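You operate a simulated robot arm through the tools that you are given. There is no shell and no other tool. Be economical: measure what you need, move in short steps, check, and stop when the job is done.

You are at the controls of a simulated two-armed robot. One attempt, no reset.

TASK
On the top of table 3, fold the gold cloth in half, so that its two long edges meet.

The check looks at the end state, three seconds after you hand in, the way a careful person would. Anything else that was tipped, shoved, dropped, spilled or broken makes it a failure. Flat cloth is picked up by pressing the open fingertips on it (5 to 10 N) and closing them slowly along it; thin cloth reads only 2 to 8 mm in the jaws.

THE ROBOT
Two 7-joint arms with two-finger parallel grippers on one trunk, on a base that drives. Base frame: it is fixed to the floor where the robot stands at the start and does not move with it; the origin is under the middle of the robot, x ahead of it, y to its left, z up; the surface under the hand at the start is at about z = 0.76. Lengths are in m, angles in rad, forces in N, time in s.
The left shoulder is at the start at [0.07, 0.163, 1.07], the right one opposite. With the tool pointing down near the work surface each hand reaches from about 0.4 to 0.88 m from the robot's upright axis, wherever it stands, measured 20 degrees to its own side. Places, roughly: top of table 3 [0.7, -1.8, 0.8]. Payload 3.43 kg a hand.
The TCP of each hand is the grasp point between the finger pads, 0.034 m short of the fingertips. In the tool frame z runs along the fingers and y along their closing line. Largest opening 0.128 m; finger width 0.024, thickness 0.012; the body of the gripper, 0.048 by 0.13 m, starts 0.096 m behind the TCP.
Orientation is that of the tool frame in the base frame, as a unit quaternion [w, x, y, z]. With the fingers straight down and closing along the base's y, the tool's x points along the base's -x, its y along +y and its z along -z.

THE INTERFACE
- The arms move only by the tool play_rows. It takes "left_deltas", "right_deltas" or both (then of equal length, played together; a hand with none holds still); each is a list of rows, each an object of numbers (a shift or turn left out is 0, a gripper value left out holds the last): "x", "y", "z": the shift along the tool's x, y, z in m; "rx", "ry", "rz": the turn, a rotation vector about the tool's x, y, z in rad. In form: [{"x": .., "y": .., "z": .., "rx": .., "ry": .., "rz": ..}, ...]. A call has 1 to 20 rows; each row is the pose to reach, as a shift and turn from the pose commanded when the call began, along the tool's axes at that moment. "left_jaw" and "right_jaw" are, for a hand that has rows, the closure, from 0 (fully open) to 1 (shut), set as the call begins (left out, the last holds). Rows are played at 5 a second. More than 0.05 m and 0.15 rad between two rows, or a gripper value outside its range, and nothing of the call is played. A pose out of reach is approached as far as the arm can. The call stops where the force on the tool passes 40 N (or 10 N more than at its start, if that is more) or the arm is blocked; 0.2 s more then pass. Each finger travels about 0.153 m/s and halts on what it meets, pressing with about 40 N; the grip force reading is that of the motor and also rises with nothing between the fingers. The clock runs only during rows and for 0.2 s after the last one: add rows that repeat a pose to give the fingers time. The reply holds the time, the measured pose of the TCP, the force on the tool along the base axes, the opening and the grip force, in the units named above and with some noise, with the torque about the TCP (base axes, N m) and any sound that the robot's microphone picked up, and new pictures: "pictures" is both (left out), scene, wrist or none (wrist: the cameras of the hands that moved).
- Cameras (640 x 400 px; columns grow to the right, rows downward): "scene" is now at [0.131, 0.0108, 1.2814]; the picture's right is [0.15, -0.99, -0.00], its down [-0.70, -0.11, -0.70] and it looks along [0.69, 0.10, -0.71] (base axes); focal length 214 px, centre (320, 200). "left" rides on the left gripper at [0.076, 0.011, -0.16] in its tool frame; the picture's right is [-0.15, 0.99, 0.00], its down [-0.88, -0.13, -0.46] and it looks along [-0.45, -0.07, 0.89] (tool axes); focal length 234 px, centre (320, 200). "right" rides on the right gripper at [0.076, -0.011, -0.16] in its tool frame; the picture's right is [0.15, 0.99, 0.00], its down [-0.88, 0.13, -0.46] and it looks along [-0.45, 0.07, 0.89] (tool axes); focal length 234 px, centre (320, 200). There is no depth. A picture from a camera that has moved, and an enlarged one, comes with that camera's place and axes in the base frame and with its lens.
- lift_body(by): slides the trunk up (or, below 0, down) by that many m; the arms and the scene camera ride with it, the base frame stays. It gives what a move gives, with no picture.
- drive_base(legs): drives the robot by 1 to 6 legs, each [ahead, left, turn to the left] in m, m and rad, along the robot's own axes; the way and the turn of a leg run together, so that a leg with both is an arc; at most 1.5 m and 3.142 rad a leg. The arms and the cameras ride along, it lands a little off, and it stops where it bumps. It gives what a move gives, and a new picture of the scene camera.
- turn_head(pan, tilt): turns the head with the scene camera to pan (to the left, within 1.501 rad either way) and tilt (down, from -0.506 to 1.204), counted from straight ahead of the robot. It gives what a move gives, and a new picture of the scene camera.
- inspect(camera, box): a new picture of the part [left, top, right, bottom] of that camera's present view, enlarged. The clock stands still meanwhile.
- job_done(): hands the job in; it is judged then, once.

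Go step by step. Nothing tells you exact positions but the pictures and the camera data: compare them with the known pose of the tool, close in by small moves and look again before you grip or let go. The budget is 120 turns and 260 pictures, counting those below and the enlarged ones. Unless the task says otherwise, let go and move clear before handing in, and close with one line.

The tools are called after "Call:" by a JSON object that holds its "name" and its "arguments". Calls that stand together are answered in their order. play_rows: Moves the arms, as the interface text tells. Its arguments: {"type":"object","properties":{"left_deltas":{"type":"array","items":{"type":"object","properties":{"x":{"type":"number"},"y":{"type":"number"},"z":{"type":"number"},"rx":{"type":"number"},"ry":{"type":"number"},"rz":{"type":"number"}}}},"left_jaw":{"type":"number"},"right_deltas":{"type":"array","items":{"type":"object","properties":{"x":{"type":"number"},"y":{"type":"number"},"z":{"type":"number"},"rx":{"type":"number"},"ry":{"type":"number"},"rz":{"type":"number"}}}},"right_jaw":{"type":"number"},"pictures":{"type":"string","enum":["both","scene","wrist","none"]}},"required":[]} The other tools are called the same way: lift_body (by) slides the trunk up or down; drive_base (legs) drives the base; turn_head (pan, tilt) turns the head that bears the scene camera; inspect (camera, box) takes an enlarged picture of a part of a camera's view; job_done () hands the job in.

At the start:

```text
time: 0.0
left_position: [0.7316, 0.0885, 0.91]
left_tcp_rot: [0.0, 0.0, 1.0, 0.0]
left_contact_force: [0.9, -0.3, 0.2]
left_wrist_torque: [0.0, -0.01, -0.02]
left_finger_gap: 0.1277
left_grasp_force: 0.1
right_position: [0.5887, -0.3492, 0.9967]
right_tcp_rot: [0.0, 0.0, 1.0, 0.0]
right_contact_force: [-0.7, 0.4, -0.8]
right_wrist_torque: [-0.02, 0.03, 0.0]
right_finger_gap: 0.1279
right_grasp_force: 0.2
trunk travel left (down, up): [-0.55, 0.39]
robot x, y, heading: [0.0004, -0.0027, -0.0]
head pan, tilt: [0.15, 0.792]
```

scene: 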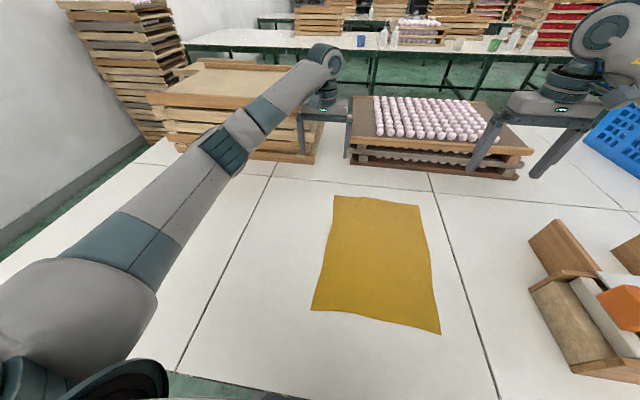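
right: 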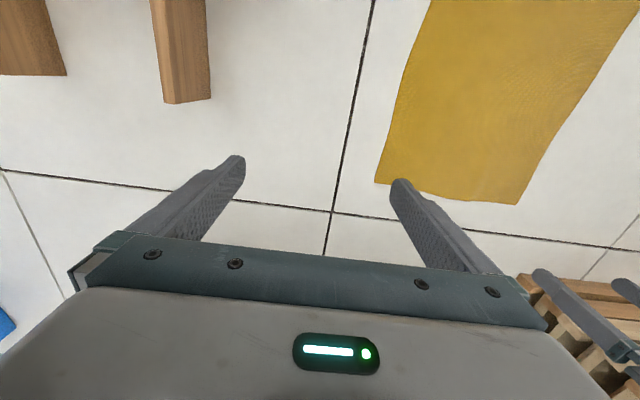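
left: 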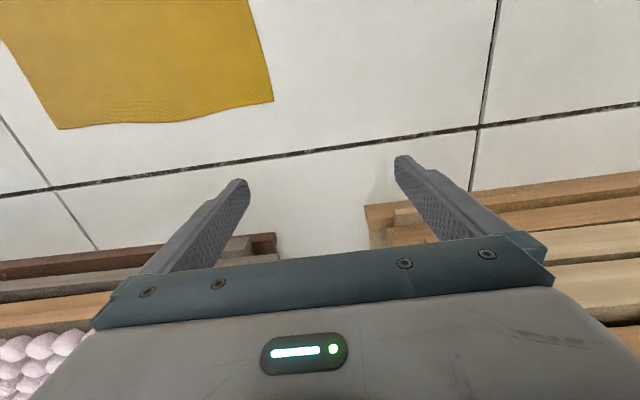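

I see a gold cloth on the table right in front of me, but table 3 is about 1.8 m to my right. I will look there first.

Call:
{"name": "turn_head", "arguments": {"pan": -1.2, "tilt": 0.5}}

```text
time: 1.5
left_position: [0.7315, 0.0896, 0.9097]
left_tcp_rot: [0.0, -0.001, 1.0, 0.0]
left_contact_force: [-0.3, 0.5, 0.1]
left_wrist_torque: [0.0, -0.02, 0.03]
left_finger_gap: 0.1281
left_grasp_force: 0.1
right_position: [0.5889, -0.35, 0.9955]
right_tcp_rot: [0.0, 0.0, 1.0, 0.0]
right_contact_force: [0.0, 0.2, 0.1]
right_wrist_torque: [0.01, 0.0, -0.03]
right_finger_gap: 0.1279
right_grasp_force: 0.1
trunk travel left (down, up): [-0.55, 0.39]
robot x, y, heading: [-0.0013, -0.0007, -0.003]
head pan, tilt: [-1.201, 0.499]
camera scene: at [0.0839, -0.0861, 1.3068], right [-0.93, -0.36, 0.0], down [-0.17, 0.45, -0.88], along [0.32, -0.82, -0.48], focal length 214 px, centre (320, 200)
```

scene: 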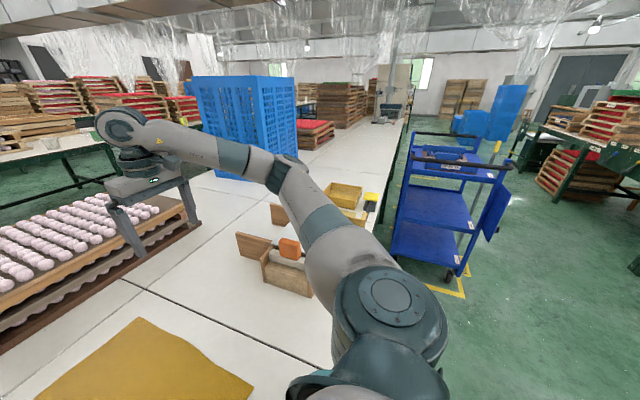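

The table in front is one long one running off to my right, through [0.7, -1.8], so it may itself be table 3. I'll enlarge the view to check that there isn't another gold cloth.

Call:
{"name": "inspect", "arguments": {"camera": "scene", "box": [180, 60, 440, 300]}}

Call:
{"name": "turn_head", "arguments": {"pan": 0.0, "tilt": 0.9}}

```text
1.67 times, centred on (310, 180) of scene
camera zoom: at [0.0839, -0.0861, 1.3068], right [-0.93, -0.36, 0.0], down [-0.17, 0.45, -0.88], along [0.32, -0.82, -0.48], focal length 358 px, centre (337, 233)
```

zoom: 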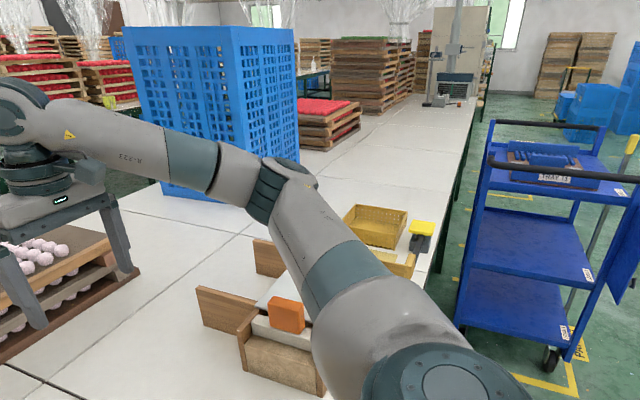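

```text
time: 2.9
left_position: [0.7321, 0.0904, 0.9101]
left_tcp_rot: [0.0, -0.001, 1.0, 0.001]
left_contact_force: [0.2, 0.6, 0.1]
left_wrist_torque: [0.0, 0.02, -0.04]
left_finger_gap: 0.1281
left_grasp_force: 0.1
right_position: [0.5899, -0.3496, 0.997]
right_tcp_rot: [0.0, 0.0, 1.0, 0.0]
right_contact_force: [0.1, 0.3, -0.5]
right_wrist_torque: [0.03, 0.0, 0.0]
right_finger_gap: 0.128
right_grasp_force: 0.1
trunk travel left (down, up): [-0.55, 0.39]
robot x, y, heading: [0.0014, -0.0025, -0.003]
head pan, tilt: [0.0, 0.901]
camera scene: at [0.1264, -0.0014, 1.2729], right [0.0, -1.0, 0.0], down [-0.78, 0.0, -0.62], along [0.62, 0.0, -0.78], focal length 214 px, centre (320, 200)
```

scene: 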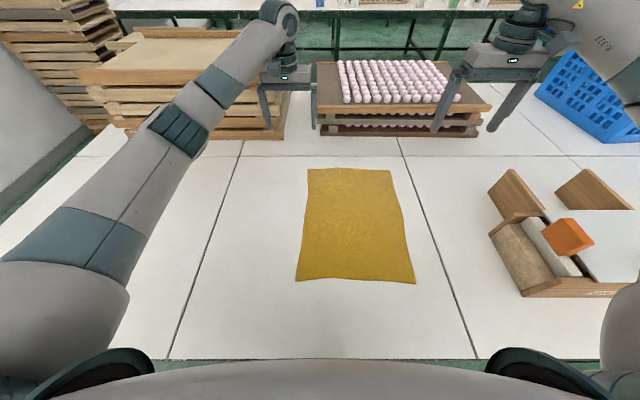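

The whole long table is table 3, and the only cloth on it is the gold one in front of me: x 0.29–0.67, y −0.23 to +0.05, with the long edges along x. I'll raise and pull in both hands, then shift left and turn right so both hands can reach the long left edge.

Call:
{"name": "play_rows", "arguments": {"left_deltas": [{"z": -0.05}, {"z": -0.1}, {"z": -0.14, "x": 0.03}, {"z": -0.17, "x": 0.07}, {"z": -0.19, "x": 0.12}, {"z": -0.19, "x": 0.16}, {"z": -0.19, "x": 0.2}], "right_deltas": [{"z": -0.03}, {"z": -0.06}, {"z": -0.09}, {"z": -0.11, "x": 0.03}, {"z": -0.11, "x": 0.06}, {"z": -0.11, "x": 0.1}, {"z": -0.11, "x": 0.1}], "pictures": "none"}}

Call:
{"name": "drive_base", "arguments": {"legs": [[-0.04, 0.0, 0], [0, 0.25, 0], [0, 0, -0.6]]}}

```text
refused: row 5 steps farther than a row can; nothing moved
```

```text
time: 6.8
left_position: [0.6175, -0.0804, 0.9111]
left_tcp_rot: [0.0, 0.288, 0.958, 0.0]
left_contact_force: [-0.3, -0.1, 0.4]
left_wrist_torque: [0.01, -0.01, 0.02]
left_finger_gap: 0.1281
left_grasp_force: 0.0
right_position: [0.2568, -0.3679, 0.9965]
right_tcp_rot: [0.0, 0.288, 0.958, 0.0]
right_contact_force: [-0.1, -0.3, -0.6]
right_wrist_torque: [0.0, -0.02, -0.01]
right_finger_gap: 0.1283
right_grasp_force: 0.1
trunk travel left (down, up): [-0.55, 0.39]
robot x, y, heading: [-0.0393, 0.2505, -0.579]
head pan, tilt: [0.0, 0.901]
camera scene: at [0.0641, 0.1787, 1.2729], right [-0.55, -0.83, 0.0], down [-0.65, 0.43, -0.62], along [0.52, -0.34, -0.78], focal length 214 px, centre (320, 200)
```

scene: 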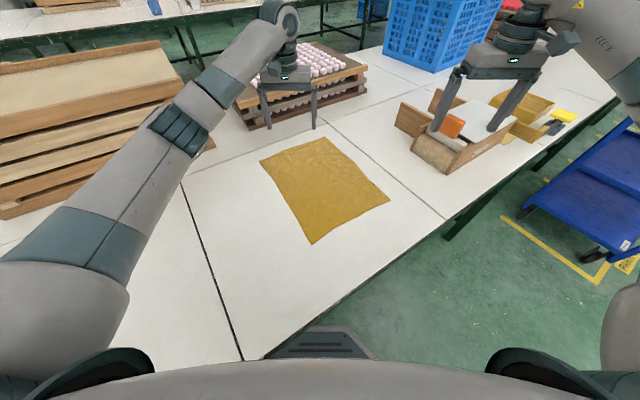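

The shift and turn went cleanly even though the arm move was refused. The cloth's left long edge runs from (0.292, 0.055) to (0.675, 0.037). I'll hover the left hand over its far end and the right hand over its near end, jaws closing along base y.

Call:
{"name": "play_rows", "arguments": {"left_deltas": [{"x": 0.0084, "y": 0.0095, "rz": -0.058}, {"x": 0.0167, "y": 0.0189, "rz": -0.116}, {"x": 0.0251, "y": 0.0284, "rz": -0.174}, {"x": 0.0334, "y": 0.0379, "rz": -0.232}, {"x": 0.0418, "y": 0.0474, "rz": -0.29}, {"x": 0.0502, "y": 0.0568, "rz": -0.348}, {"x": 0.0585, "y": 0.0663, "rz": -0.406}, {"x": 0.0669, "y": 0.0758, "rz": -0.464}, {"x": 0.0752, "y": 0.0852, "rz": -0.522}, {"x": 0.0836, "y": 0.0947, "rz": -0.58}, {"x": 0.0836, "y": 0.0947, "rz": -0.58}], "right_deltas": [{"x": 0.015, "y": 0.0396, "z": 0.0096, "rz": -0.058}, {"x": 0.03, "y": 0.0792, "z": 0.0193, "rz": -0.116}, {"x": 0.045, "y": 0.1188, "z": 0.029, "rz": -0.174}, {"x": 0.06, "y": 0.1584, "z": 0.0386, "rz": -0.232}, {"x": 0.075, "y": 0.198, "z": 0.0483, "rz": -0.29}, {"x": 0.09, "y": 0.2376, "z": 0.058, "rz": -0.348}, {"x": 0.105, "y": 0.2772, "z": 0.0676, "rz": -0.406}, {"x": 0.12, "y": 0.3168, "z": 0.0772, "rz": -0.464}, {"x": 0.135, "y": 0.3564, "z": 0.087, "rz": -0.522}, {"x": 0.15, "y": 0.396, "z": 0.0965, "rz": -0.58}, {"x": 0.15, "y": 0.396, "z": 0.0965, "rz": -0.58}]}}

```text
time: 9.2
left_position: [0.6007, 0.0437, 0.9104]
left_tcp_rot: [0.0, 0.002, 1.0, 0.001]
left_contact_force: [0.3, 0.5, 0.4]
left_wrist_torque: [0.02, -0.03, -0.06]
left_finger_gap: 0.1279
left_grasp_force: 0.0
right_position: [0.3493, 0.0443, 0.9027]
right_tcp_rot: [0.0, 0.003, 1.0, 0.0]
right_contact_force: [-0.2, -0.4, 0.4]
right_wrist_torque: [0.04, 0.02, -0.02]
right_finger_gap: 0.1279
right_grasp_force: 0.1
trunk travel left (down, up): [-0.55, 0.39]
robot x, y, heading: [-0.0416, 0.2528, -0.584]
head pan, tilt: [0.0, 0.901]
camera scene: at [0.0639, 0.1779, 1.2729], right [-0.55, -0.83, 0.0], down [-0.65, 0.43, -0.62], along [0.52, -0.34, -0.78], focal length 214 px, centre (320, 200)
camera right: at [0.2737, 0.0331, 1.0613], right [-0.14, 0.99, 0.0], down [0.88, 0.13, 0.46], along [0.45, 0.07, -0.89], focal length 234 px, centre (320, 200)
camera left: at [0.5248, 0.0542, 1.0699], right [0.15, 0.99, 0.0], down [0.88, -0.13, 0.46], along [0.45, -0.07, -0.89], focal length 234 px, centre (320, 200)
```

scene: 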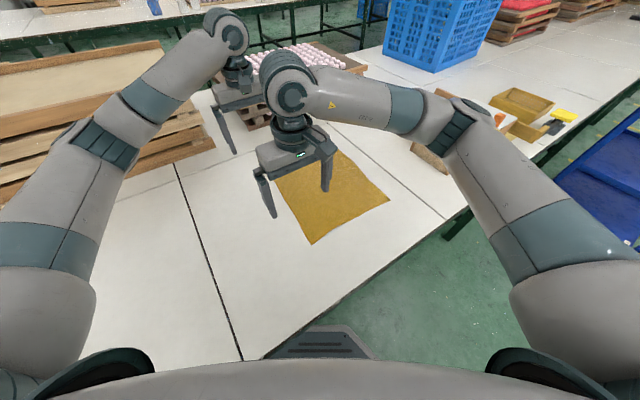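
right: 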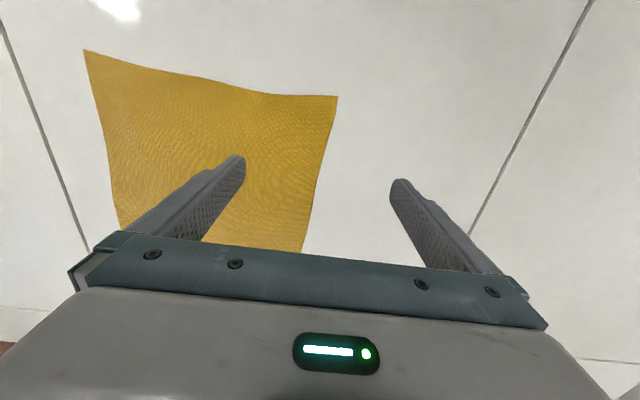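
left: 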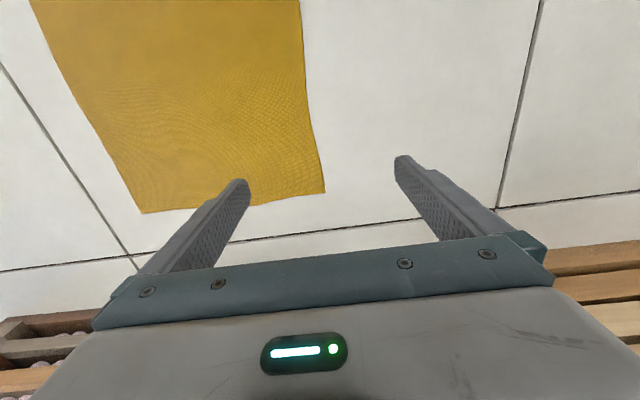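

From the wrist views, the left edge is at y≈0.035 near x=0.625 and y≈0.052 near x=0.325. I'll narrow the jaws to about 30 mm and come down to just above the cloth, with the outer fingers right at the edge.

Call:
{"name": "play_rows", "arguments": {"left_deltas": [{"x": -0.008, "y": -0.008, "z": 0.03}, {"x": -0.016, "y": -0.015, "z": 0.06}, {"x": -0.0243, "y": -0.0227, "z": 0.09}, {"x": -0.0243, "y": -0.0227, "z": 0.09}, {"x": -0.0243, "y": -0.0227, "z": 0.09}], "right_deltas": [{"x": 0.008, "y": -0.002, "z": 0.03}, {"x": 0.016, "y": -0.004, "z": 0.06}, {"x": 0.0243, "y": -0.0058, "z": 0.0825}, {"x": 0.0243, "y": -0.0058, "z": 0.0825}, {"x": 0.0243, "y": -0.0058, "z": 0.0825}], "left_jaw": 0.766, "right_jaw": 0.766, "pictures": "wrist"}}

```text
time: 10.4
left_position: [0.625, 0.0212, 0.8201]
left_tcp_rot: [0.0, 0.002, 1.0, 0.001]
left_contact_force: [0.2, -0.8, 0.0]
left_wrist_torque: [0.0, -0.01, 0.01]
left_finger_gap: 0.0302
left_grasp_force: 0.1
right_position: [0.3264, 0.0408, 0.8153]
right_tcp_rot: [-0.001, 0.003, 1.0, -0.001]
right_contact_force: [0.6, 0.2, 0.3]
right_wrist_torque: [0.05, 0.0, -0.01]
right_finger_gap: 0.0299
right_grasp_force: 0.0
trunk travel left (down, up): [-0.55, 0.39]
robot x, y, heading: [-0.0379, 0.2501, -0.586]
head pan, tilt: [0.0, 0.901]
camera right: at [0.2503, 0.0286, 0.9741], right [-0.14, 0.99, 0.0], down [0.88, 0.13, 0.46], along [0.45, 0.06, -0.89], focal length 234 px, centre (320, 200)
camera left: at [0.5485, 0.0307, 0.9791], right [0.15, 0.99, 0.0], down [0.88, -0.13, 0.45], along [0.45, -0.07, -0.89], focal length 234 px, centre (320, 200)
```

right: 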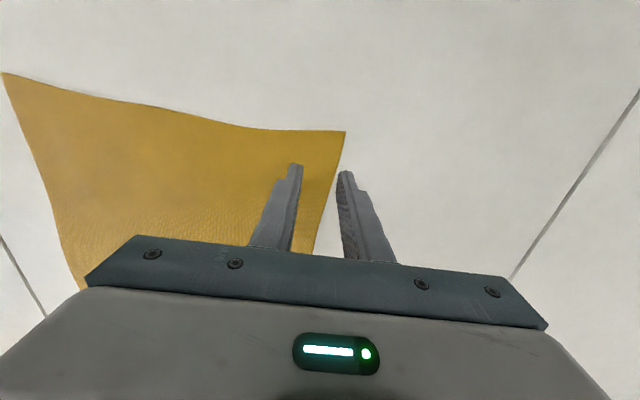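
left: 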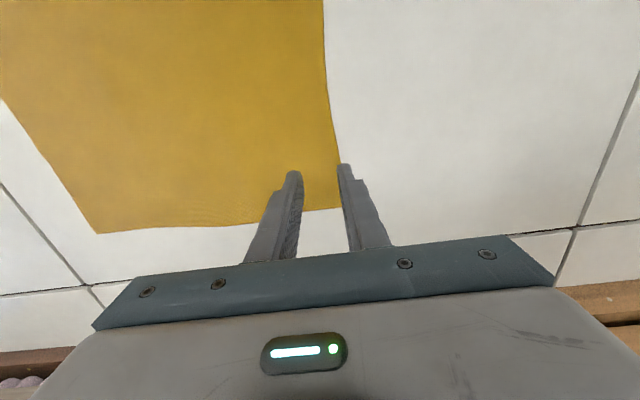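

The right outer finger is about 4 mm outside the edge and the left one is right on it. I'll nudge both inward slightly and ease down onto the cloth.

Call:
{"name": "play_rows", "arguments": {"left_deltas": [{"y": -0.003, "z": 0.012}, {"y": -0.003, "z": 0.02}, {"y": -0.003, "z": 0.025}, {"y": -0.003, "z": 0.026}], "right_deltas": [{"y": -0.005, "z": 0.01}, {"y": -0.005, "z": 0.016}, {"y": -0.005, "z": 0.02}, {"y": -0.005, "z": 0.0215}], "pictures": "none"}}

```text
time: 11.4
left_position: [0.6249, 0.0195, 0.7955]
left_tcp_rot: [0.001, 0.003, 1.0, -0.002]
left_contact_force: [-2.1, 0.0, 11.4]
left_wrist_torque: [0.18, 0.04, -0.02]
left_finger_gap: 0.03
left_grasp_force: 0.2
right_position: [0.3249, 0.0351, 0.7946]
right_tcp_rot: [0.001, 0.003, 1.0, 0.0]
right_contact_force: [-0.3, 0.8, -0.5]
right_wrist_torque: [0.0, 0.03, -0.01]
right_finger_gap: 0.0298
right_grasp_force: 0.1
trunk travel left (down, up): [-0.55, 0.39]
robot x, y, heading: [-0.039, 0.2485, -0.587]
head pan, tilt: [0.0, 0.901]
```

The left hand presses at 11 N and the right hasn't touched yet. I'll ease the left off slightly and lower the right.

Call:
{"name": "play_rows", "arguments": {"left_deltas": [{"z": -0.0005}, {"z": -0.0005}, {"z": -0.0005}], "right_deltas": [{"z": 0.0006}, {"z": 0.0012}, {"z": 0.0014}], "pictures": "wrist"}}

```text
time: 12.2
left_position: [0.6253, 0.0205, 0.7953]
left_tcp_rot: [0.0, 0.003, 1.0, 0.0]
left_contact_force: [-0.2, -1.3, 7.1]
left_wrist_torque: [0.06, 0.02, -0.01]
left_finger_gap: 0.0293
left_grasp_force: 0.1
right_position: [0.3252, 0.0349, 0.7948]
right_tcp_rot: [0.0, 0.002, 1.0, -0.001]
right_contact_force: [1.6, -0.1, 11.3]
right_wrist_torque: [0.14, 0.01, -0.03]
right_finger_gap: 0.0298
right_grasp_force: 0.0
trunk travel left (down, up): [-0.55, 0.39]
robot x, y, heading: [-0.0408, 0.245, -0.583]
head pan, tilt: [0.0, 0.901]
camera right: at [0.248, 0.0238, 0.9547], right [-0.14, 0.99, 0.0], down [0.88, 0.13, 0.46], along [0.45, 0.06, -0.89], focal length 234 px, centre (320, 200)
camera left: at [0.5491, 0.0299, 0.9549], right [0.15, 0.99, 0.0], down [0.88, -0.13, 0.46], along [0.45, -0.07, -0.89], focal length 234 px, centre (320, 200)
```

right: 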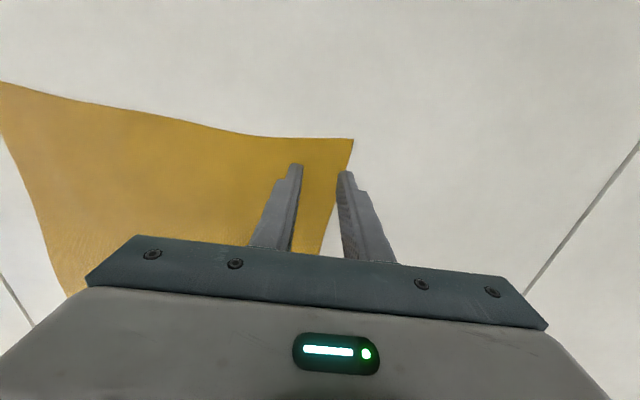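
left: 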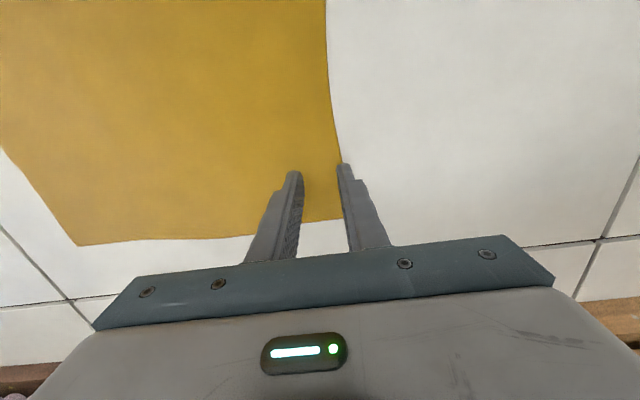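

Both fingertips are pressing, with the outer fingers on the edge. Now I'll close in small steps.

Call:
{"name": "play_rows", "arguments": {"left_deltas": [{"z": 0.0}, {"z": 0.0}], "right_deltas": [{"z": -0.0004}, {"z": -0.0004}], "left_jaw": 0.82, "right_jaw": 0.82, "pictures": "none"}}

Call:
{"name": "play_rows", "arguments": {"left_deltas": [{"z": 0.0}, {"z": 0.0}], "right_deltas": [{"z": 0.0}, {"z": 0.0}], "left_jaw": 0.88, "right_jaw": 0.88, "pictures": "wrist"}}

```text
time: 12.8
left_position: [0.6243, 0.0193, 0.7956]
left_tcp_rot: [0.001, 0.002, 1.0, 0.0]
left_contact_force: [-0.3, 1.2, 8.1]
left_wrist_torque: [0.1, -0.04, 0.0]
left_finger_gap: 0.0228
left_grasp_force: 0.0
right_position: [0.3246, 0.0344, 0.7956]
right_tcp_rot: [0.001, 0.003, 1.0, 0.0]
right_contact_force: [1.6, -2.4, 9.0]
right_wrist_torque: [0.05, 0.0, 0.01]
right_finger_gap: 0.022
right_grasp_force: 0.0
trunk travel left (down, up): [-0.55, 0.39]
robot x, y, heading: [-0.0417, 0.2532, -0.588]
head pan, tilt: [0.0, 0.901]
```

```text
time: 13.4
left_position: [0.625, 0.0206, 0.7958]
left_tcp_rot: [0.0, 0.002, 1.0, 0.0]
left_contact_force: [0.7, -0.2, 8.0]
left_wrist_torque: [0.05, -0.02, 0.01]
left_finger_gap: 0.0148
left_grasp_force: 0.1
right_position: [0.3252, 0.0348, 0.7956]
right_tcp_rot: [0.002, 0.003, 1.0, 0.0]
right_contact_force: [0.1, -1.4, 10.0]
right_wrist_torque: [0.03, -0.04, 0.01]
right_finger_gap: 0.0147
right_grasp_force: 0.1
trunk travel left (down, up): [-0.55, 0.39]
robot x, y, heading: [-0.0419, 0.2482, -0.587]
head pan, tilt: [0.0, 0.901]
camera right: at [0.2479, 0.0236, 0.9548], right [-0.14, 0.99, 0.0], down [0.88, 0.13, 0.46], along [0.45, 0.06, -0.89], focal length 234 px, centre (320, 200)
camera left: at [0.549, 0.0298, 0.9548], right [0.15, 0.99, 0.0], down [0.88, -0.13, 0.46], along [0.45, -0.07, -0.89], focal length 234 px, centre (320, 200)
```

right: 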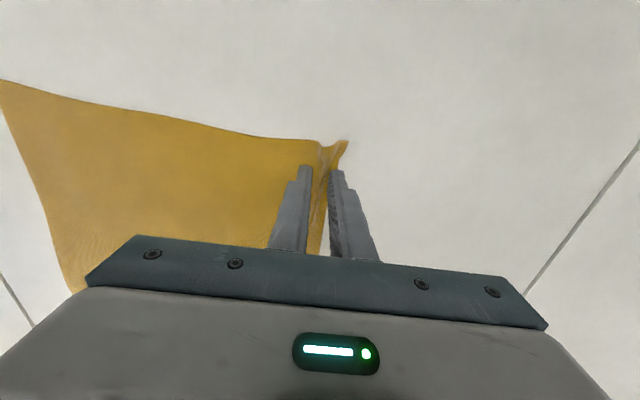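
left: 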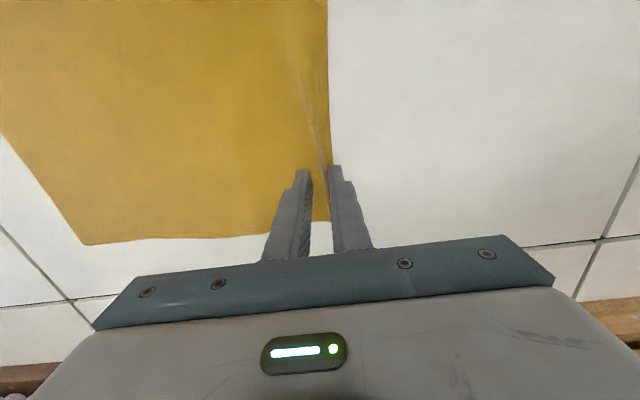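

The cloth is bunching between the fingers on both sides, so I'll keep closing.

Call:
{"name": "play_rows", "arguments": {"left_deltas": [{"z": 0.0}, {"z": 0.0}], "right_deltas": [{"z": 0.0}, {"z": 0.0}], "left_jaw": 0.94, "right_jaw": 0.94, "pictures": "none"}}

Call:
{"name": "play_rows", "arguments": {"left_deltas": [{"z": 0.0}, {"z": 0.0}, {"z": 0.0}], "right_deltas": [{"z": 0.0}, {"z": 0.0}, {"z": 0.0}], "left_jaw": 1.0, "right_jaw": 1.0, "pictures": "wrist"}}

```text
time: 14.0
left_position: [0.6248, 0.0193, 0.7948]
left_tcp_rot: [0.0, 0.001, 1.0, 0.0]
left_contact_force: [0.7, -0.9, 8.3]
left_wrist_torque: [0.05, 0.0, 0.01]
left_finger_gap: 0.0071
left_grasp_force: 0.0
right_position: [0.3245, 0.0355, 0.7965]
right_tcp_rot: [0.002, 0.003, 1.0, 0.0]
right_contact_force: [0.1, -1.1, 11.4]
right_wrist_torque: [-0.02, -0.01, 0.02]
right_finger_gap: 0.0068
right_grasp_force: 0.1
trunk travel left (down, up): [-0.55, 0.39]
robot x, y, heading: [-0.0417, 0.2486, -0.585]
head pan, tilt: [0.0, 0.901]
```

```text
time: 14.8
left_position: [0.6253, 0.0197, 0.7953]
left_tcp_rot: [0.0, 0.002, 1.0, 0.0]
left_contact_force: [-0.3, 0.7, 7.1]
left_wrist_torque: [0.05, -0.02, 0.01]
left_finger_gap: 0.0019
left_grasp_force: 36.7
right_position: [0.3252, 0.0355, 0.796]
right_tcp_rot: [0.001, 0.002, 1.0, 0.0]
right_contact_force: [1.1, 0.2, 10.4]
right_wrist_torque: [0.02, -0.02, -0.04]
right_finger_gap: 0.002
right_grasp_force: 36.8
trunk travel left (down, up): [-0.55, 0.39]
robot x, y, heading: [-0.0408, 0.2476, -0.582]
head pan, tilt: [0.0, 0.901]
camera right: at [0.2479, 0.024, 0.9548], right [-0.14, 0.99, 0.0], down [0.88, 0.13, 0.46], along [0.45, 0.06, -0.89], focal length 234 px, centre (320, 200)
camera left: at [0.549, 0.0302, 0.9548], right [0.15, 0.99, 0.0], down [0.88, -0.13, 0.46], along [0.45, -0.07, -0.89], focal length 234 px, centre (320, 200)
```

right: 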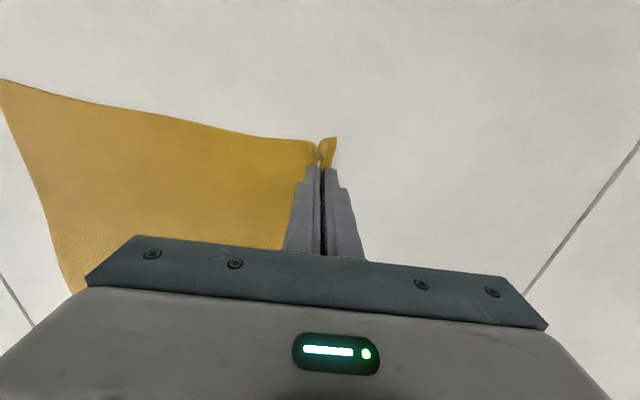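
left: 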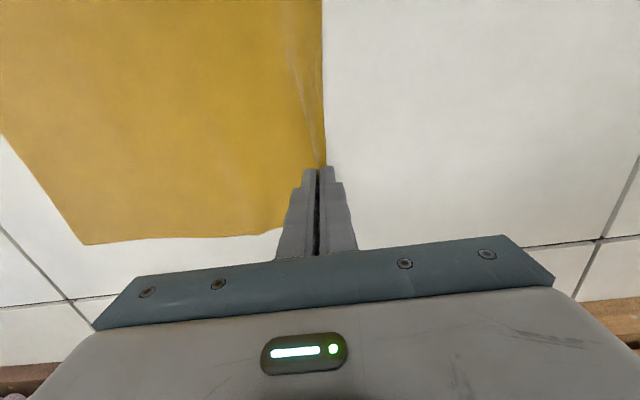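

Both jaws read about 2 mm. I'll lift 4 cm to check that they hold.

Call:
{"name": "play_rows", "arguments": {"left_deltas": [{"z": -0.01}, {"z": -0.025}, {"z": -0.04}, {"z": -0.04}], "right_deltas": [{"z": -0.01}, {"z": -0.025}, {"z": -0.04}, {"z": -0.04}]}}

```text
time: 15.8
left_position: [0.6243, 0.0187, 0.8344]
left_tcp_rot: [0.001, 0.002, 1.0, 0.001]
left_contact_force: [0.0, -0.2, -0.6]
left_wrist_torque: [0.01, 0.01, 0.06]
left_finger_gap: 0.002
left_grasp_force: 36.9
right_position: [0.3255, 0.0354, 0.8345]
right_tcp_rot: [0.001, 0.003, 1.0, 0.0]
right_contact_force: [-0.5, 0.2, -0.1]
right_wrist_torque: [-0.02, 0.01, 0.03]
right_finger_gap: 0.0018
right_grasp_force: 36.4
trunk travel left (down, up): [-0.55, 0.39]
robot x, y, heading: [-0.0446, 0.252, -0.584]
head pan, tilt: [0.0, 0.901]
camera scene: at [0.0646, 0.179, 1.2729], right [-0.55, -0.83, 0.0], down [-0.65, 0.43, -0.62], along [0.52, -0.34, -0.78], focal length 214 px, centre (320, 200)
camera right: at [0.2489, 0.0236, 0.9939], right [-0.14, 0.99, 0.0], down [0.88, 0.13, 0.46], along [0.45, 0.06, -0.89], focal length 234 px, centre (320, 200)
camera left: at [0.5491, 0.0291, 0.9938], right [0.15, 0.99, 0.0], down [0.88, -0.13, 0.46], along [0.45, -0.07, -0.89], focal length 234 px, centre (320, 200)
```

scene: 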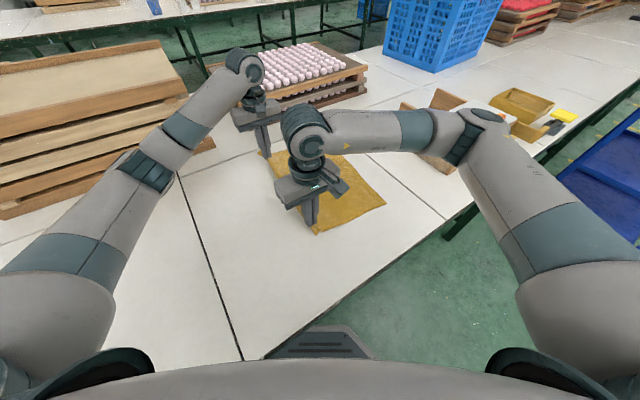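
right: 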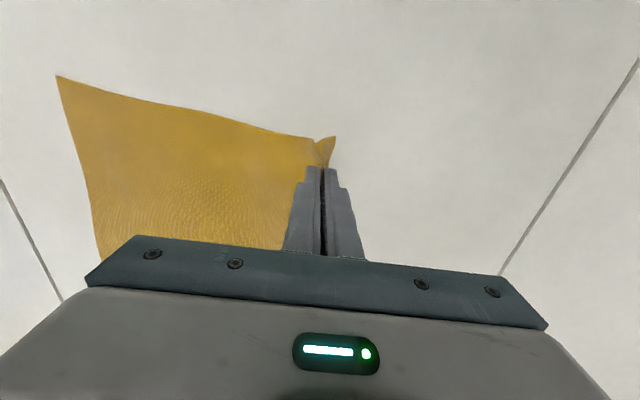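
left: 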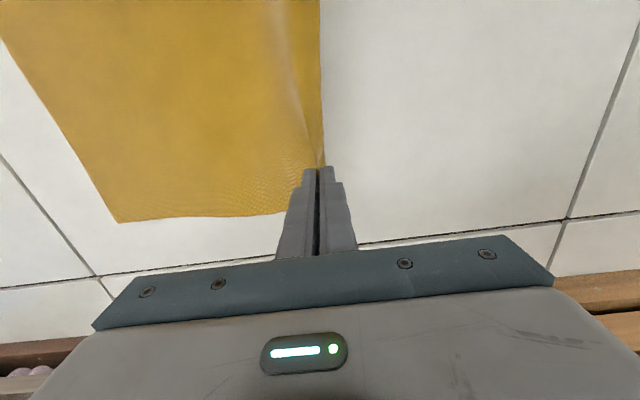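

The cloth is held at both ends with only about a 1 cm flap. Now I'll carry the edge over in an arc to the opposite long edge, with both hands moving together, stopping about 4 cm above the table.

Call:
{"name": "play_rows", "arguments": {"left_deltas": [{"y": -0.01, "z": -0.01}, {"y": -0.02, "z": -0.022}, {"y": -0.035, "z": -0.035}, {"y": -0.052, "z": -0.047}, {"y": -0.07, "z": -0.058}, {"y": -0.09, "z": -0.066}, {"y": -0.108, "z": -0.07}, {"y": -0.126, "z": -0.07}, {"y": -0.145, "z": -0.067}, {"y": -0.163, "z": -0.06}, {"y": -0.18, "z": -0.05}, {"y": -0.196, "z": -0.04}, {"y": -0.211, "z": -0.027}, {"y": -0.223, "z": -0.014}, {"y": -0.232, "z": -0.002}, {"y": -0.232, "z": -0.002}, {"y": -0.232, "z": -0.002}], "right_deltas": [{"y": -0.01, "z": -0.01}, {"y": -0.02, "z": -0.022}, {"y": -0.035, "z": -0.035}, {"y": -0.052, "z": -0.047}, {"y": -0.07, "z": -0.058}, {"y": -0.09, "z": -0.066}, {"y": -0.108, "z": -0.07}, {"y": -0.126, "z": -0.07}, {"y": -0.145, "z": -0.067}, {"y": -0.163, "z": -0.06}, {"y": -0.18, "z": -0.05}, {"y": -0.196, "z": -0.04}, {"y": -0.212, "z": -0.027}, {"y": -0.225, "z": -0.014}, {"y": -0.235, "z": -0.002}, {"y": -0.235, "z": -0.002}, {"y": -0.235, "z": -0.002}]}}

```text
time: 19.4
left_position: [0.616, -0.1996, 0.8342]
left_tcp_rot: [0.0, 0.003, 1.0, 0.0]
left_contact_force: [-0.1, -0.1, -0.1]
left_wrist_torque: [0.0, -0.01, -0.03]
left_finger_gap: 0.0019
left_grasp_force: 36.7
left hand out of reach, approached as far as the arm can: row 14, 15, 16, 17
right_position: [0.3261, -0.201, 0.8359]
right_tcp_rot: [0.0, 0.002, 1.0, 0.001]
right_contact_force: [0.6, 0.5, -0.6]
right_wrist_torque: [-0.02, -0.05, 0.04]
right_finger_gap: 0.0018
right_grasp_force: 36.6
trunk travel left (down, up): [-0.55, 0.39]
robot x, y, heading: [-0.0422, 0.2512, -0.589]
head pan, tilt: [0.0, 0.901]
camera scene: at [0.0643, 0.1787, 1.2729], right [-0.55, -0.83, 0.0], down [-0.65, 0.43, -0.62], along [0.52, -0.34, -0.78], focal length 214 px, centre (320, 200)
camera right: at [0.2489, -0.2121, 0.9961], right [-0.14, 0.99, 0.0], down [0.88, 0.13, 0.46], along [0.45, 0.06, -0.89], focal length 234 px, centre (320, 200)
camera left: at [0.5406, -0.1888, 0.9942], right [0.15, 0.99, 0.0], down [0.88, -0.13, 0.46], along [0.45, -0.07, -0.89], focal length 234 px, centre (320, 200)
```

scene: 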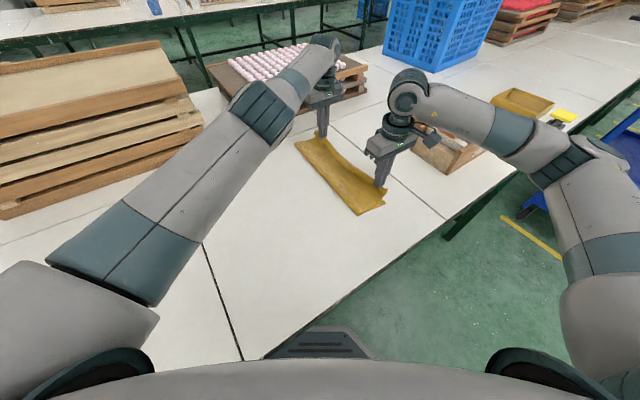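
right: 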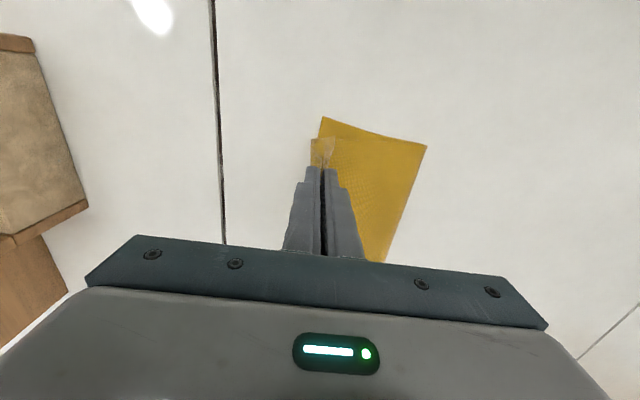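
left: 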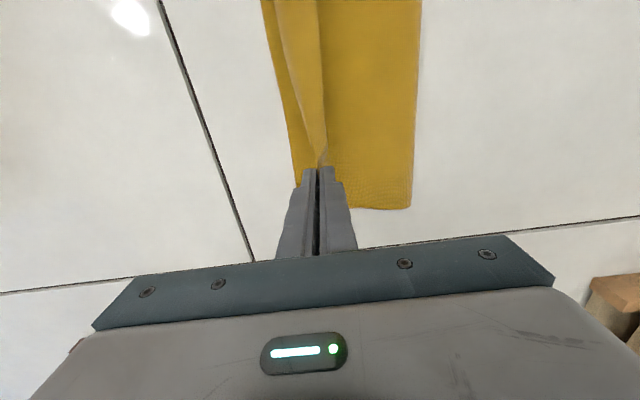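

The fold is coming over well; only the left hand has run out of reach about 2 cm short. I'll ease the right hand back a little and drive the base a small step toward the cloth, letting the hands ride with it.

Call:
{"name": "play_rows", "arguments": {"right_deltas": [{"y": 0.008, "x": 0.006}, {"y": 0.016, "x": 0.012}, {"y": 0.016, "x": 0.012}], "pictures": "none"}}

Call:
{"name": "drive_base", "arguments": {"legs": [[0.026, -0.0126, 0]]}}

```text
time: 20.2
left_position: [0.6156, -0.1999, 0.8359]
left_tcp_rot: [0.0, 0.003, 1.0, 0.0]
left_contact_force: [-1.2, -0.1, 0.7]
left_wrist_torque: [0.02, 0.01, -0.01]
left_finger_gap: 0.0019
left_grasp_force: 36.8
right_position: [0.3148, -0.1835, 0.8377]
right_tcp_rot: [0.0, 0.003, 1.0, 0.0]
right_contact_force: [0.6, -0.5, -0.5]
right_wrist_torque: [0.01, -0.02, -0.02]
right_finger_gap: 0.0022
right_grasp_force: 36.9
trunk travel left (down, up): [-0.55, 0.39]
robot x, y, heading: [-0.0392, 0.2482, -0.586]
head pan, tilt: [0.0, 0.901]
```

```text
time: 21.1
left_position: [0.6311, -0.2233, 0.8351]
left_tcp_rot: [0.0, 0.002, 1.0, 0.0]
left_contact_force: [-0.8, -0.1, -1.0]
left_wrist_torque: [0.02, 0.05, 0.02]
left_finger_gap: 0.0019
left_grasp_force: 36.8
right_position: [0.3288, -0.2079, 0.8374]
right_tcp_rot: [0.0, 0.001, 1.0, 0.0]
right_contact_force: [0.4, -0.1, 0.3]
right_wrist_torque: [0.02, -0.02, 0.02]
right_finger_gap: 0.0016
right_grasp_force: 36.9
trunk travel left (down, up): [-0.55, 0.39]
robot x, y, heading: [-0.0291, 0.2294, -0.582]
head pan, tilt: [0.0, 0.901]
camera scene: at [0.0784, 0.1543, 1.273], right [-0.55, -0.83, 0.0], down [-0.65, 0.43, -0.62], along [0.52, -0.34, -0.78], focal length 214 px, centre (320, 200)
```

scene: 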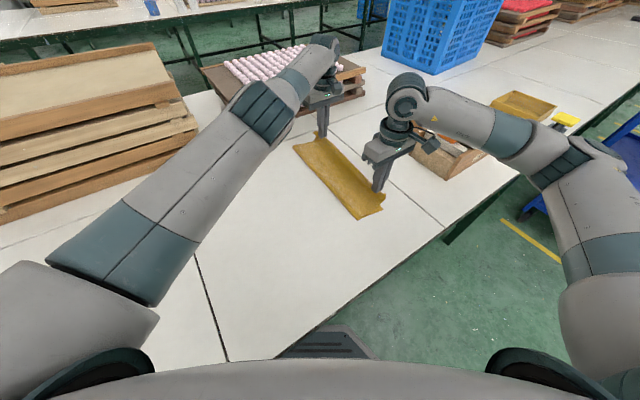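

Both hands are now over the right edge. I'll take a hold-still check with wrist views before lowering.

Call:
{"name": "play_rows", "arguments": {"left_deltas": [{"z": 0.002}, {"z": 0.005}], "right_deltas": [{"z": 0.002}, {"z": 0.005}], "pictures": "wrist"}}

```text
time: 21.6
left_position: [0.6298, -0.2238, 0.8287]
left_tcp_rot: [0.0, 0.001, 1.0, 0.001]
left_contact_force: [-0.9, 0.1, -0.9]
left_wrist_torque: [0.02, 0.09, 0.05]
left_finger_gap: 0.0019
left_grasp_force: 36.9
right_position: [0.3274, -0.2086, 0.8316]
right_tcp_rot: [0.0, 0.003, 1.0, 0.001]
right_contact_force: [0.8, 0.2, 0.3]
right_wrist_torque: [0.04, -0.04, -0.01]
right_finger_gap: 0.002
right_grasp_force: 37.0
trunk travel left (down, up): [-0.55, 0.39]
robot x, y, heading: [-0.0253, 0.2276, -0.587]
head pan, tilt: [0.0, 0.901]
camera right: at [0.2515, -0.2198, 0.9912], right [-0.14, 0.99, 0.0], down [0.88, 0.13, 0.46], along [0.45, 0.07, -0.89], focal length 234 px, centre (320, 200)
camera left: at [0.5553, -0.2136, 0.9884], right [0.15, 0.99, 0.0], down [0.88, -0.13, 0.45], along [0.45, -0.07, -0.89], focal length 234 px, centre (320, 200)
```

right: 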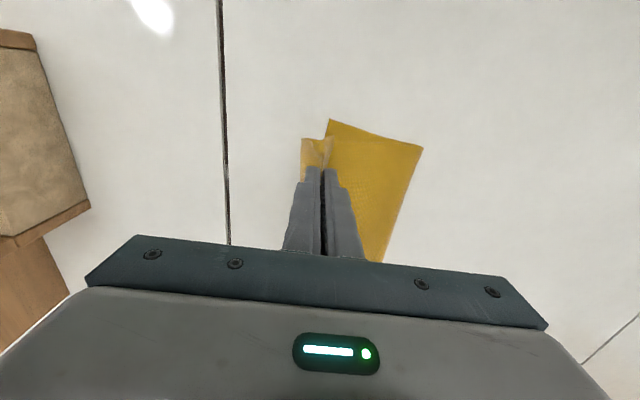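
left: 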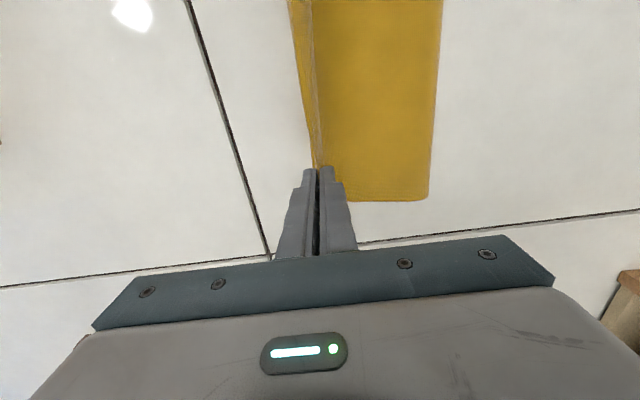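

The upper edge is close to the lower edge, but the near end looks uneven. I'll enlarge it.

Call:
{"name": "inspect", "arguments": {"camera": "right", "box": [260, 90, 460, 270]}}

Call:
{"name": "inspect", "arguments": {"camera": "scene", "box": [260, 90, 440, 240]}}

```text
2.22 times, centred on (360, 180) of right
camera zoom: at [0.2515, -0.2198, 0.9912], right [-0.14, 0.99, 0.0], down [0.88, 0.13, 0.46], along [0.45, 0.07, -0.89], focal length 520 px, centre (231, 244)
```

zoom: 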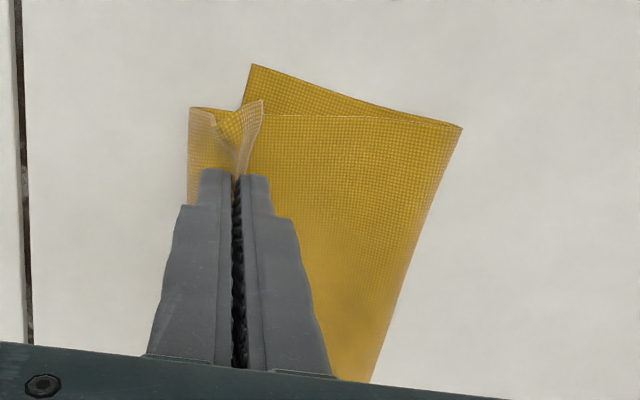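

```text
2.67 times, centred on (350, 165) of scene
camera zoom: at [0.0787, 0.1538, 1.2728], right [-0.55, -0.83, 0.0], down [-0.65, 0.43, -0.62], along [0.52, -0.34, -0.78], focal length 572 px, centre (240, 293)
```

zoom: 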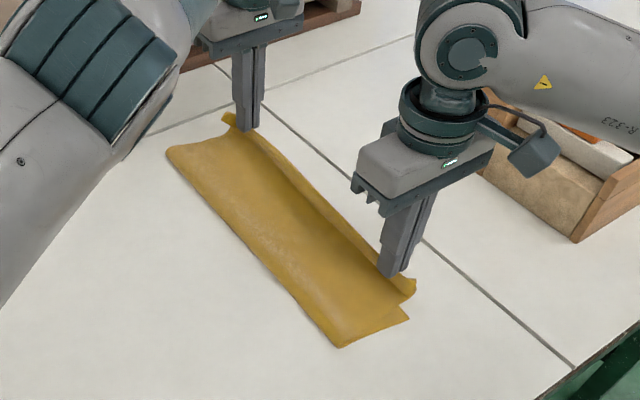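

At the near end, the upper layer's edge overshoots the lower one by about 2 cm and sits about 1.3 cm too far in x. I'll look at the far end too before correcting.

Call:
{"name": "inspect", "arguments": {"camera": "left", "box": [260, 0, 460, 220]}}

```text
1.82 times, centred on (360, 110) of left
camera zoom: at [0.5553, -0.2136, 0.9884], right [0.15, 0.99, 0.0], down [0.88, -0.13, 0.45], along [0.45, -0.07, -0.89], focal length 426 px, centre (247, 364)
```

zoom: 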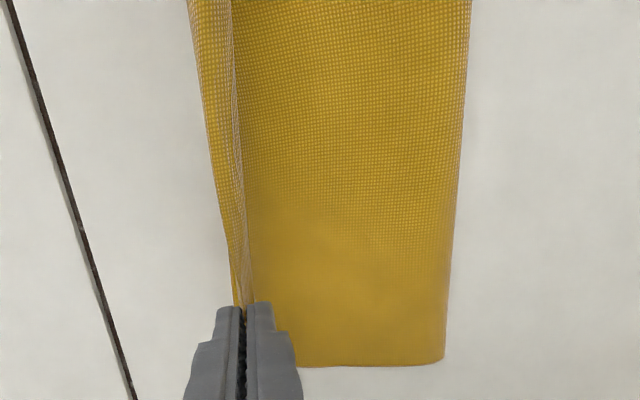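

The far end's flap is narrow and the lower edge is hidden beneath it. I'll correct x on both hands and y on the near hand, then lower close to the table.

Call:
{"name": "play_rows", "arguments": {"left_deltas": [{"x": 0.004, "y": 0.002}, {"x": 0.008, "y": 0.004}, {"x": 0.011, "y": 0.004, "z": 0.007}, {"x": 0.011, "y": 0.004, "z": 0.016}, {"x": 0.011, "y": 0.004, "z": 0.022}, {"x": 0.011, "y": 0.004, "z": 0.022}], "right_deltas": [{"x": 0.004, "y": 0.006}, {"x": 0.008, "y": 0.012}, {"x": 0.012, "y": 0.018, "z": 0.008}, {"x": 0.012, "y": 0.018, "z": 0.018}, {"x": 0.012, "y": 0.018, "z": 0.025}, {"x": 0.012, "y": 0.018, "z": 0.025}]}}

Call:
{"name": "inspect", "arguments": {"camera": "right", "box": [260, 90, 460, 270]}}

Call:
{"name": "inspect", "arguments": {"camera": "scene", "box": [260, 90, 440, 240]}}

```text
time: 23.1
left_position: [0.6209, -0.2197, 0.807]
left_tcp_rot: [-0.001, 0.001, 1.0, 0.0]
left_contact_force: [-2.6, 0.2, -0.4]
left_wrist_torque: [0.03, 0.08, -0.01]
left_finger_gap: 0.002
left_grasp_force: 36.9
right_position: [0.3171, -0.1873, 0.8078]
right_tcp_rot: [0.0, 0.001, 1.0, 0.0]
right_contact_force: [2.1, -0.7, 0.6]
right_wrist_torque: [-0.03, -0.08, 0.0]
right_finger_gap: 0.002
right_grasp_force: 36.7
trunk travel left (down, up): [-0.55, 0.39]
robot x, y, heading: [-0.0308, 0.2235, -0.58]
head pan, tilt: [0.0, 0.901]
camera scene: at [0.0783, 0.1546, 1.2729], right [-0.55, -0.83, 0.0], down [-0.65, 0.43, -0.62], along [0.52, -0.34, -0.78], focal length 214 px, centre (320, 200)
camera right: at [0.2404, -0.2001, 0.9674], right [-0.14, 0.99, 0.0], down [0.88, 0.13, 0.46], along [0.45, 0.06, -0.89], focal length 234 px, centre (320, 200)
camera left: at [0.5441, -0.2093, 0.9671], right [0.15, 0.99, 0.0], down [0.88, -0.13, 0.45], along [0.45, -0.07, -0.89], focal length 234 px, centre (320, 200)
```

scene: 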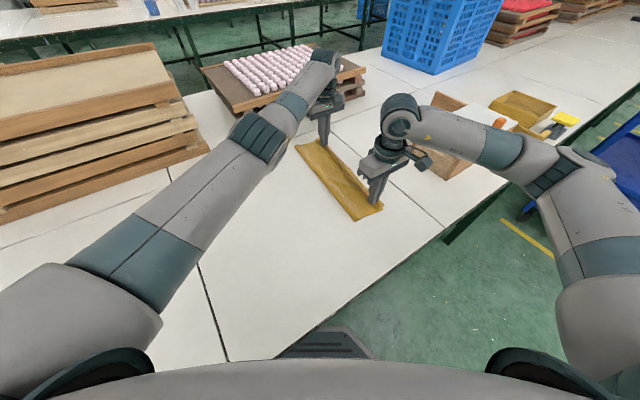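
right: 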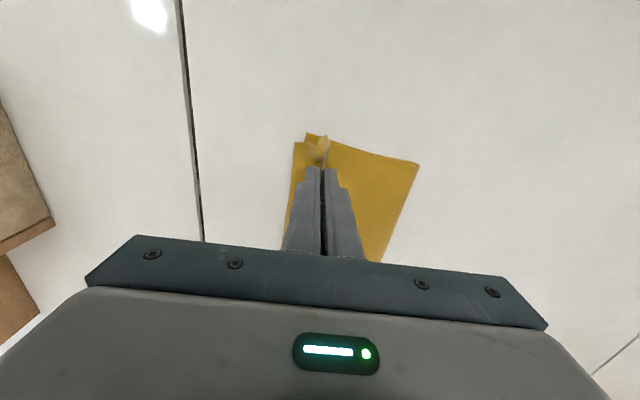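
left: 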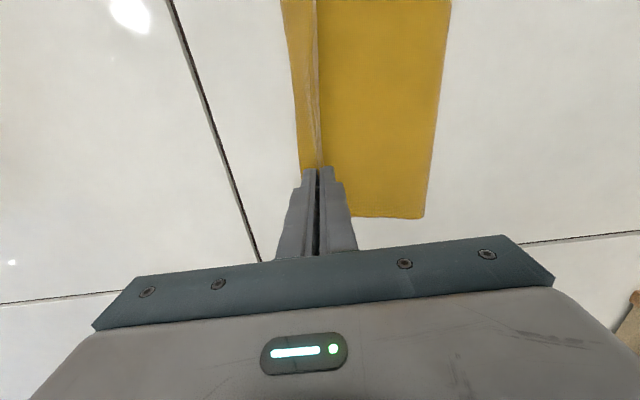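

```text
2.22 times, centred on (360, 180) of right
camera zoom: at [0.2404, -0.2001, 0.9674], right [-0.14, 0.99, 0.0], down [0.88, 0.13, 0.46], along [0.45, 0.06, -0.89], focal length 520 px, centre (231, 244)
```

zoom: 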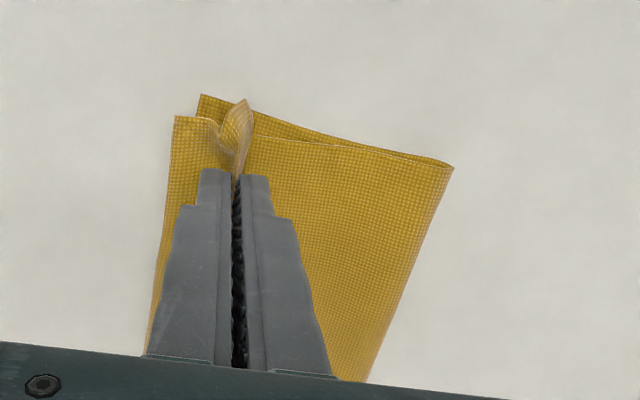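

```text
2.67 times, centred on (350, 165) of scene
camera zoom: at [0.0783, 0.1546, 1.2729], right [-0.55, -0.83, 0.0], down [-0.65, 0.43, -0.62], along [0.52, -0.34, -0.78], focal length 572 px, centre (240, 293)
```

zoom: 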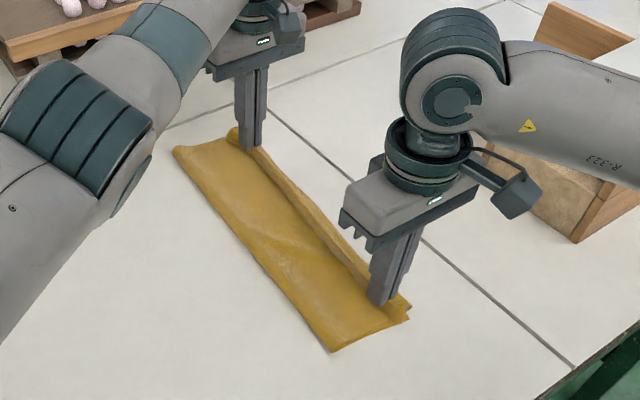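

Very close now: the near end needs about 8 mm more correction and the cloth is slightly stretched between the hands. I'll make that correction and set the edge down.

Call:
{"name": "play_rows", "arguments": {"left_deltas": [{"x": 0.005}, {"x": 0.01}, {"x": 0.01, "z": 0.004}, {"x": 0.01, "z": 0.009}, {"x": 0.01, "z": 0.009}], "right_deltas": [{"x": 0.004, "y": 0.004}, {"x": 0.007, "y": 0.008}, {"x": 0.007, "y": 0.008, "z": 0.005}, {"x": 0.007, "y": 0.008, "z": 0.01}, {"x": 0.007, "y": 0.008, "z": 0.01}], "pictures": "wrist"}}

```text
time: 24.2
left_position: [0.6092, -0.219, 0.7995]
left_tcp_rot: [0.0, 0.001, 1.0, 0.0]
left_contact_force: [-1.8, -0.7, 5.4]
left_wrist_torque: [-0.11, 0.02, -0.03]
left_finger_gap: 0.0021
left_grasp_force: 36.7
right_position: [0.3096, -0.1815, 0.7983]
right_tcp_rot: [0.0, 0.002, 1.0, 0.0]
right_contact_force: [1.2, -0.7, 0.5]
right_wrist_torque: [-0.02, -0.04, -0.02]
right_finger_gap: 0.0018
right_grasp_force: 36.4
trunk travel left (down, up): [-0.55, 0.39]
robot x, y, heading: [-0.0273, 0.2259, -0.578]
head pan, tilt: [0.0, 0.901]
camera right: at [0.2328, -0.1927, 0.9572], right [-0.14, 0.99, 0.0], down [0.88, 0.13, 0.46], along [0.45, 0.07, -0.89], focal length 234 px, centre (320, 200)
camera left: at [0.5331, -0.2092, 0.9584], right [0.15, 0.99, 0.0], down [0.88, -0.13, 0.46], along [0.45, -0.07, -0.89], focal length 234 px, centre (320, 200)
```

right: 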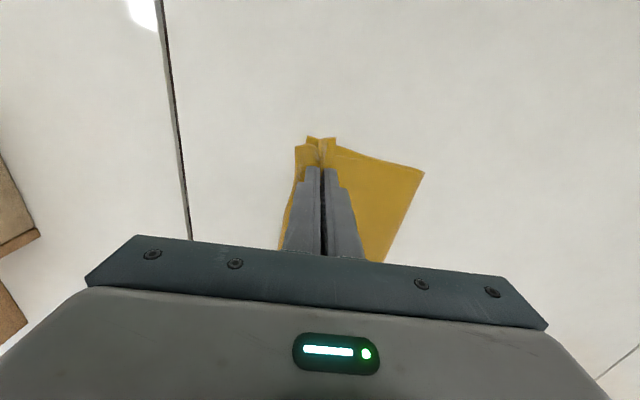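
left: 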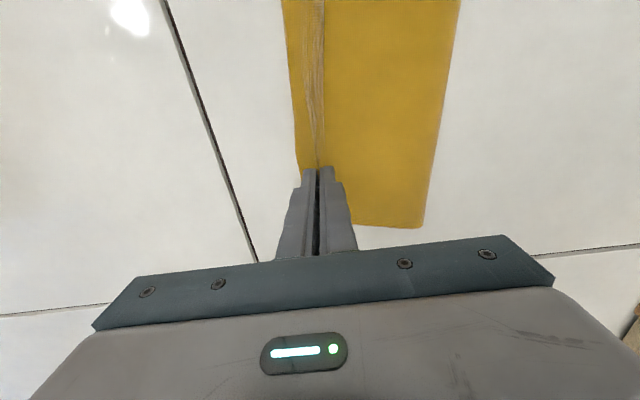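

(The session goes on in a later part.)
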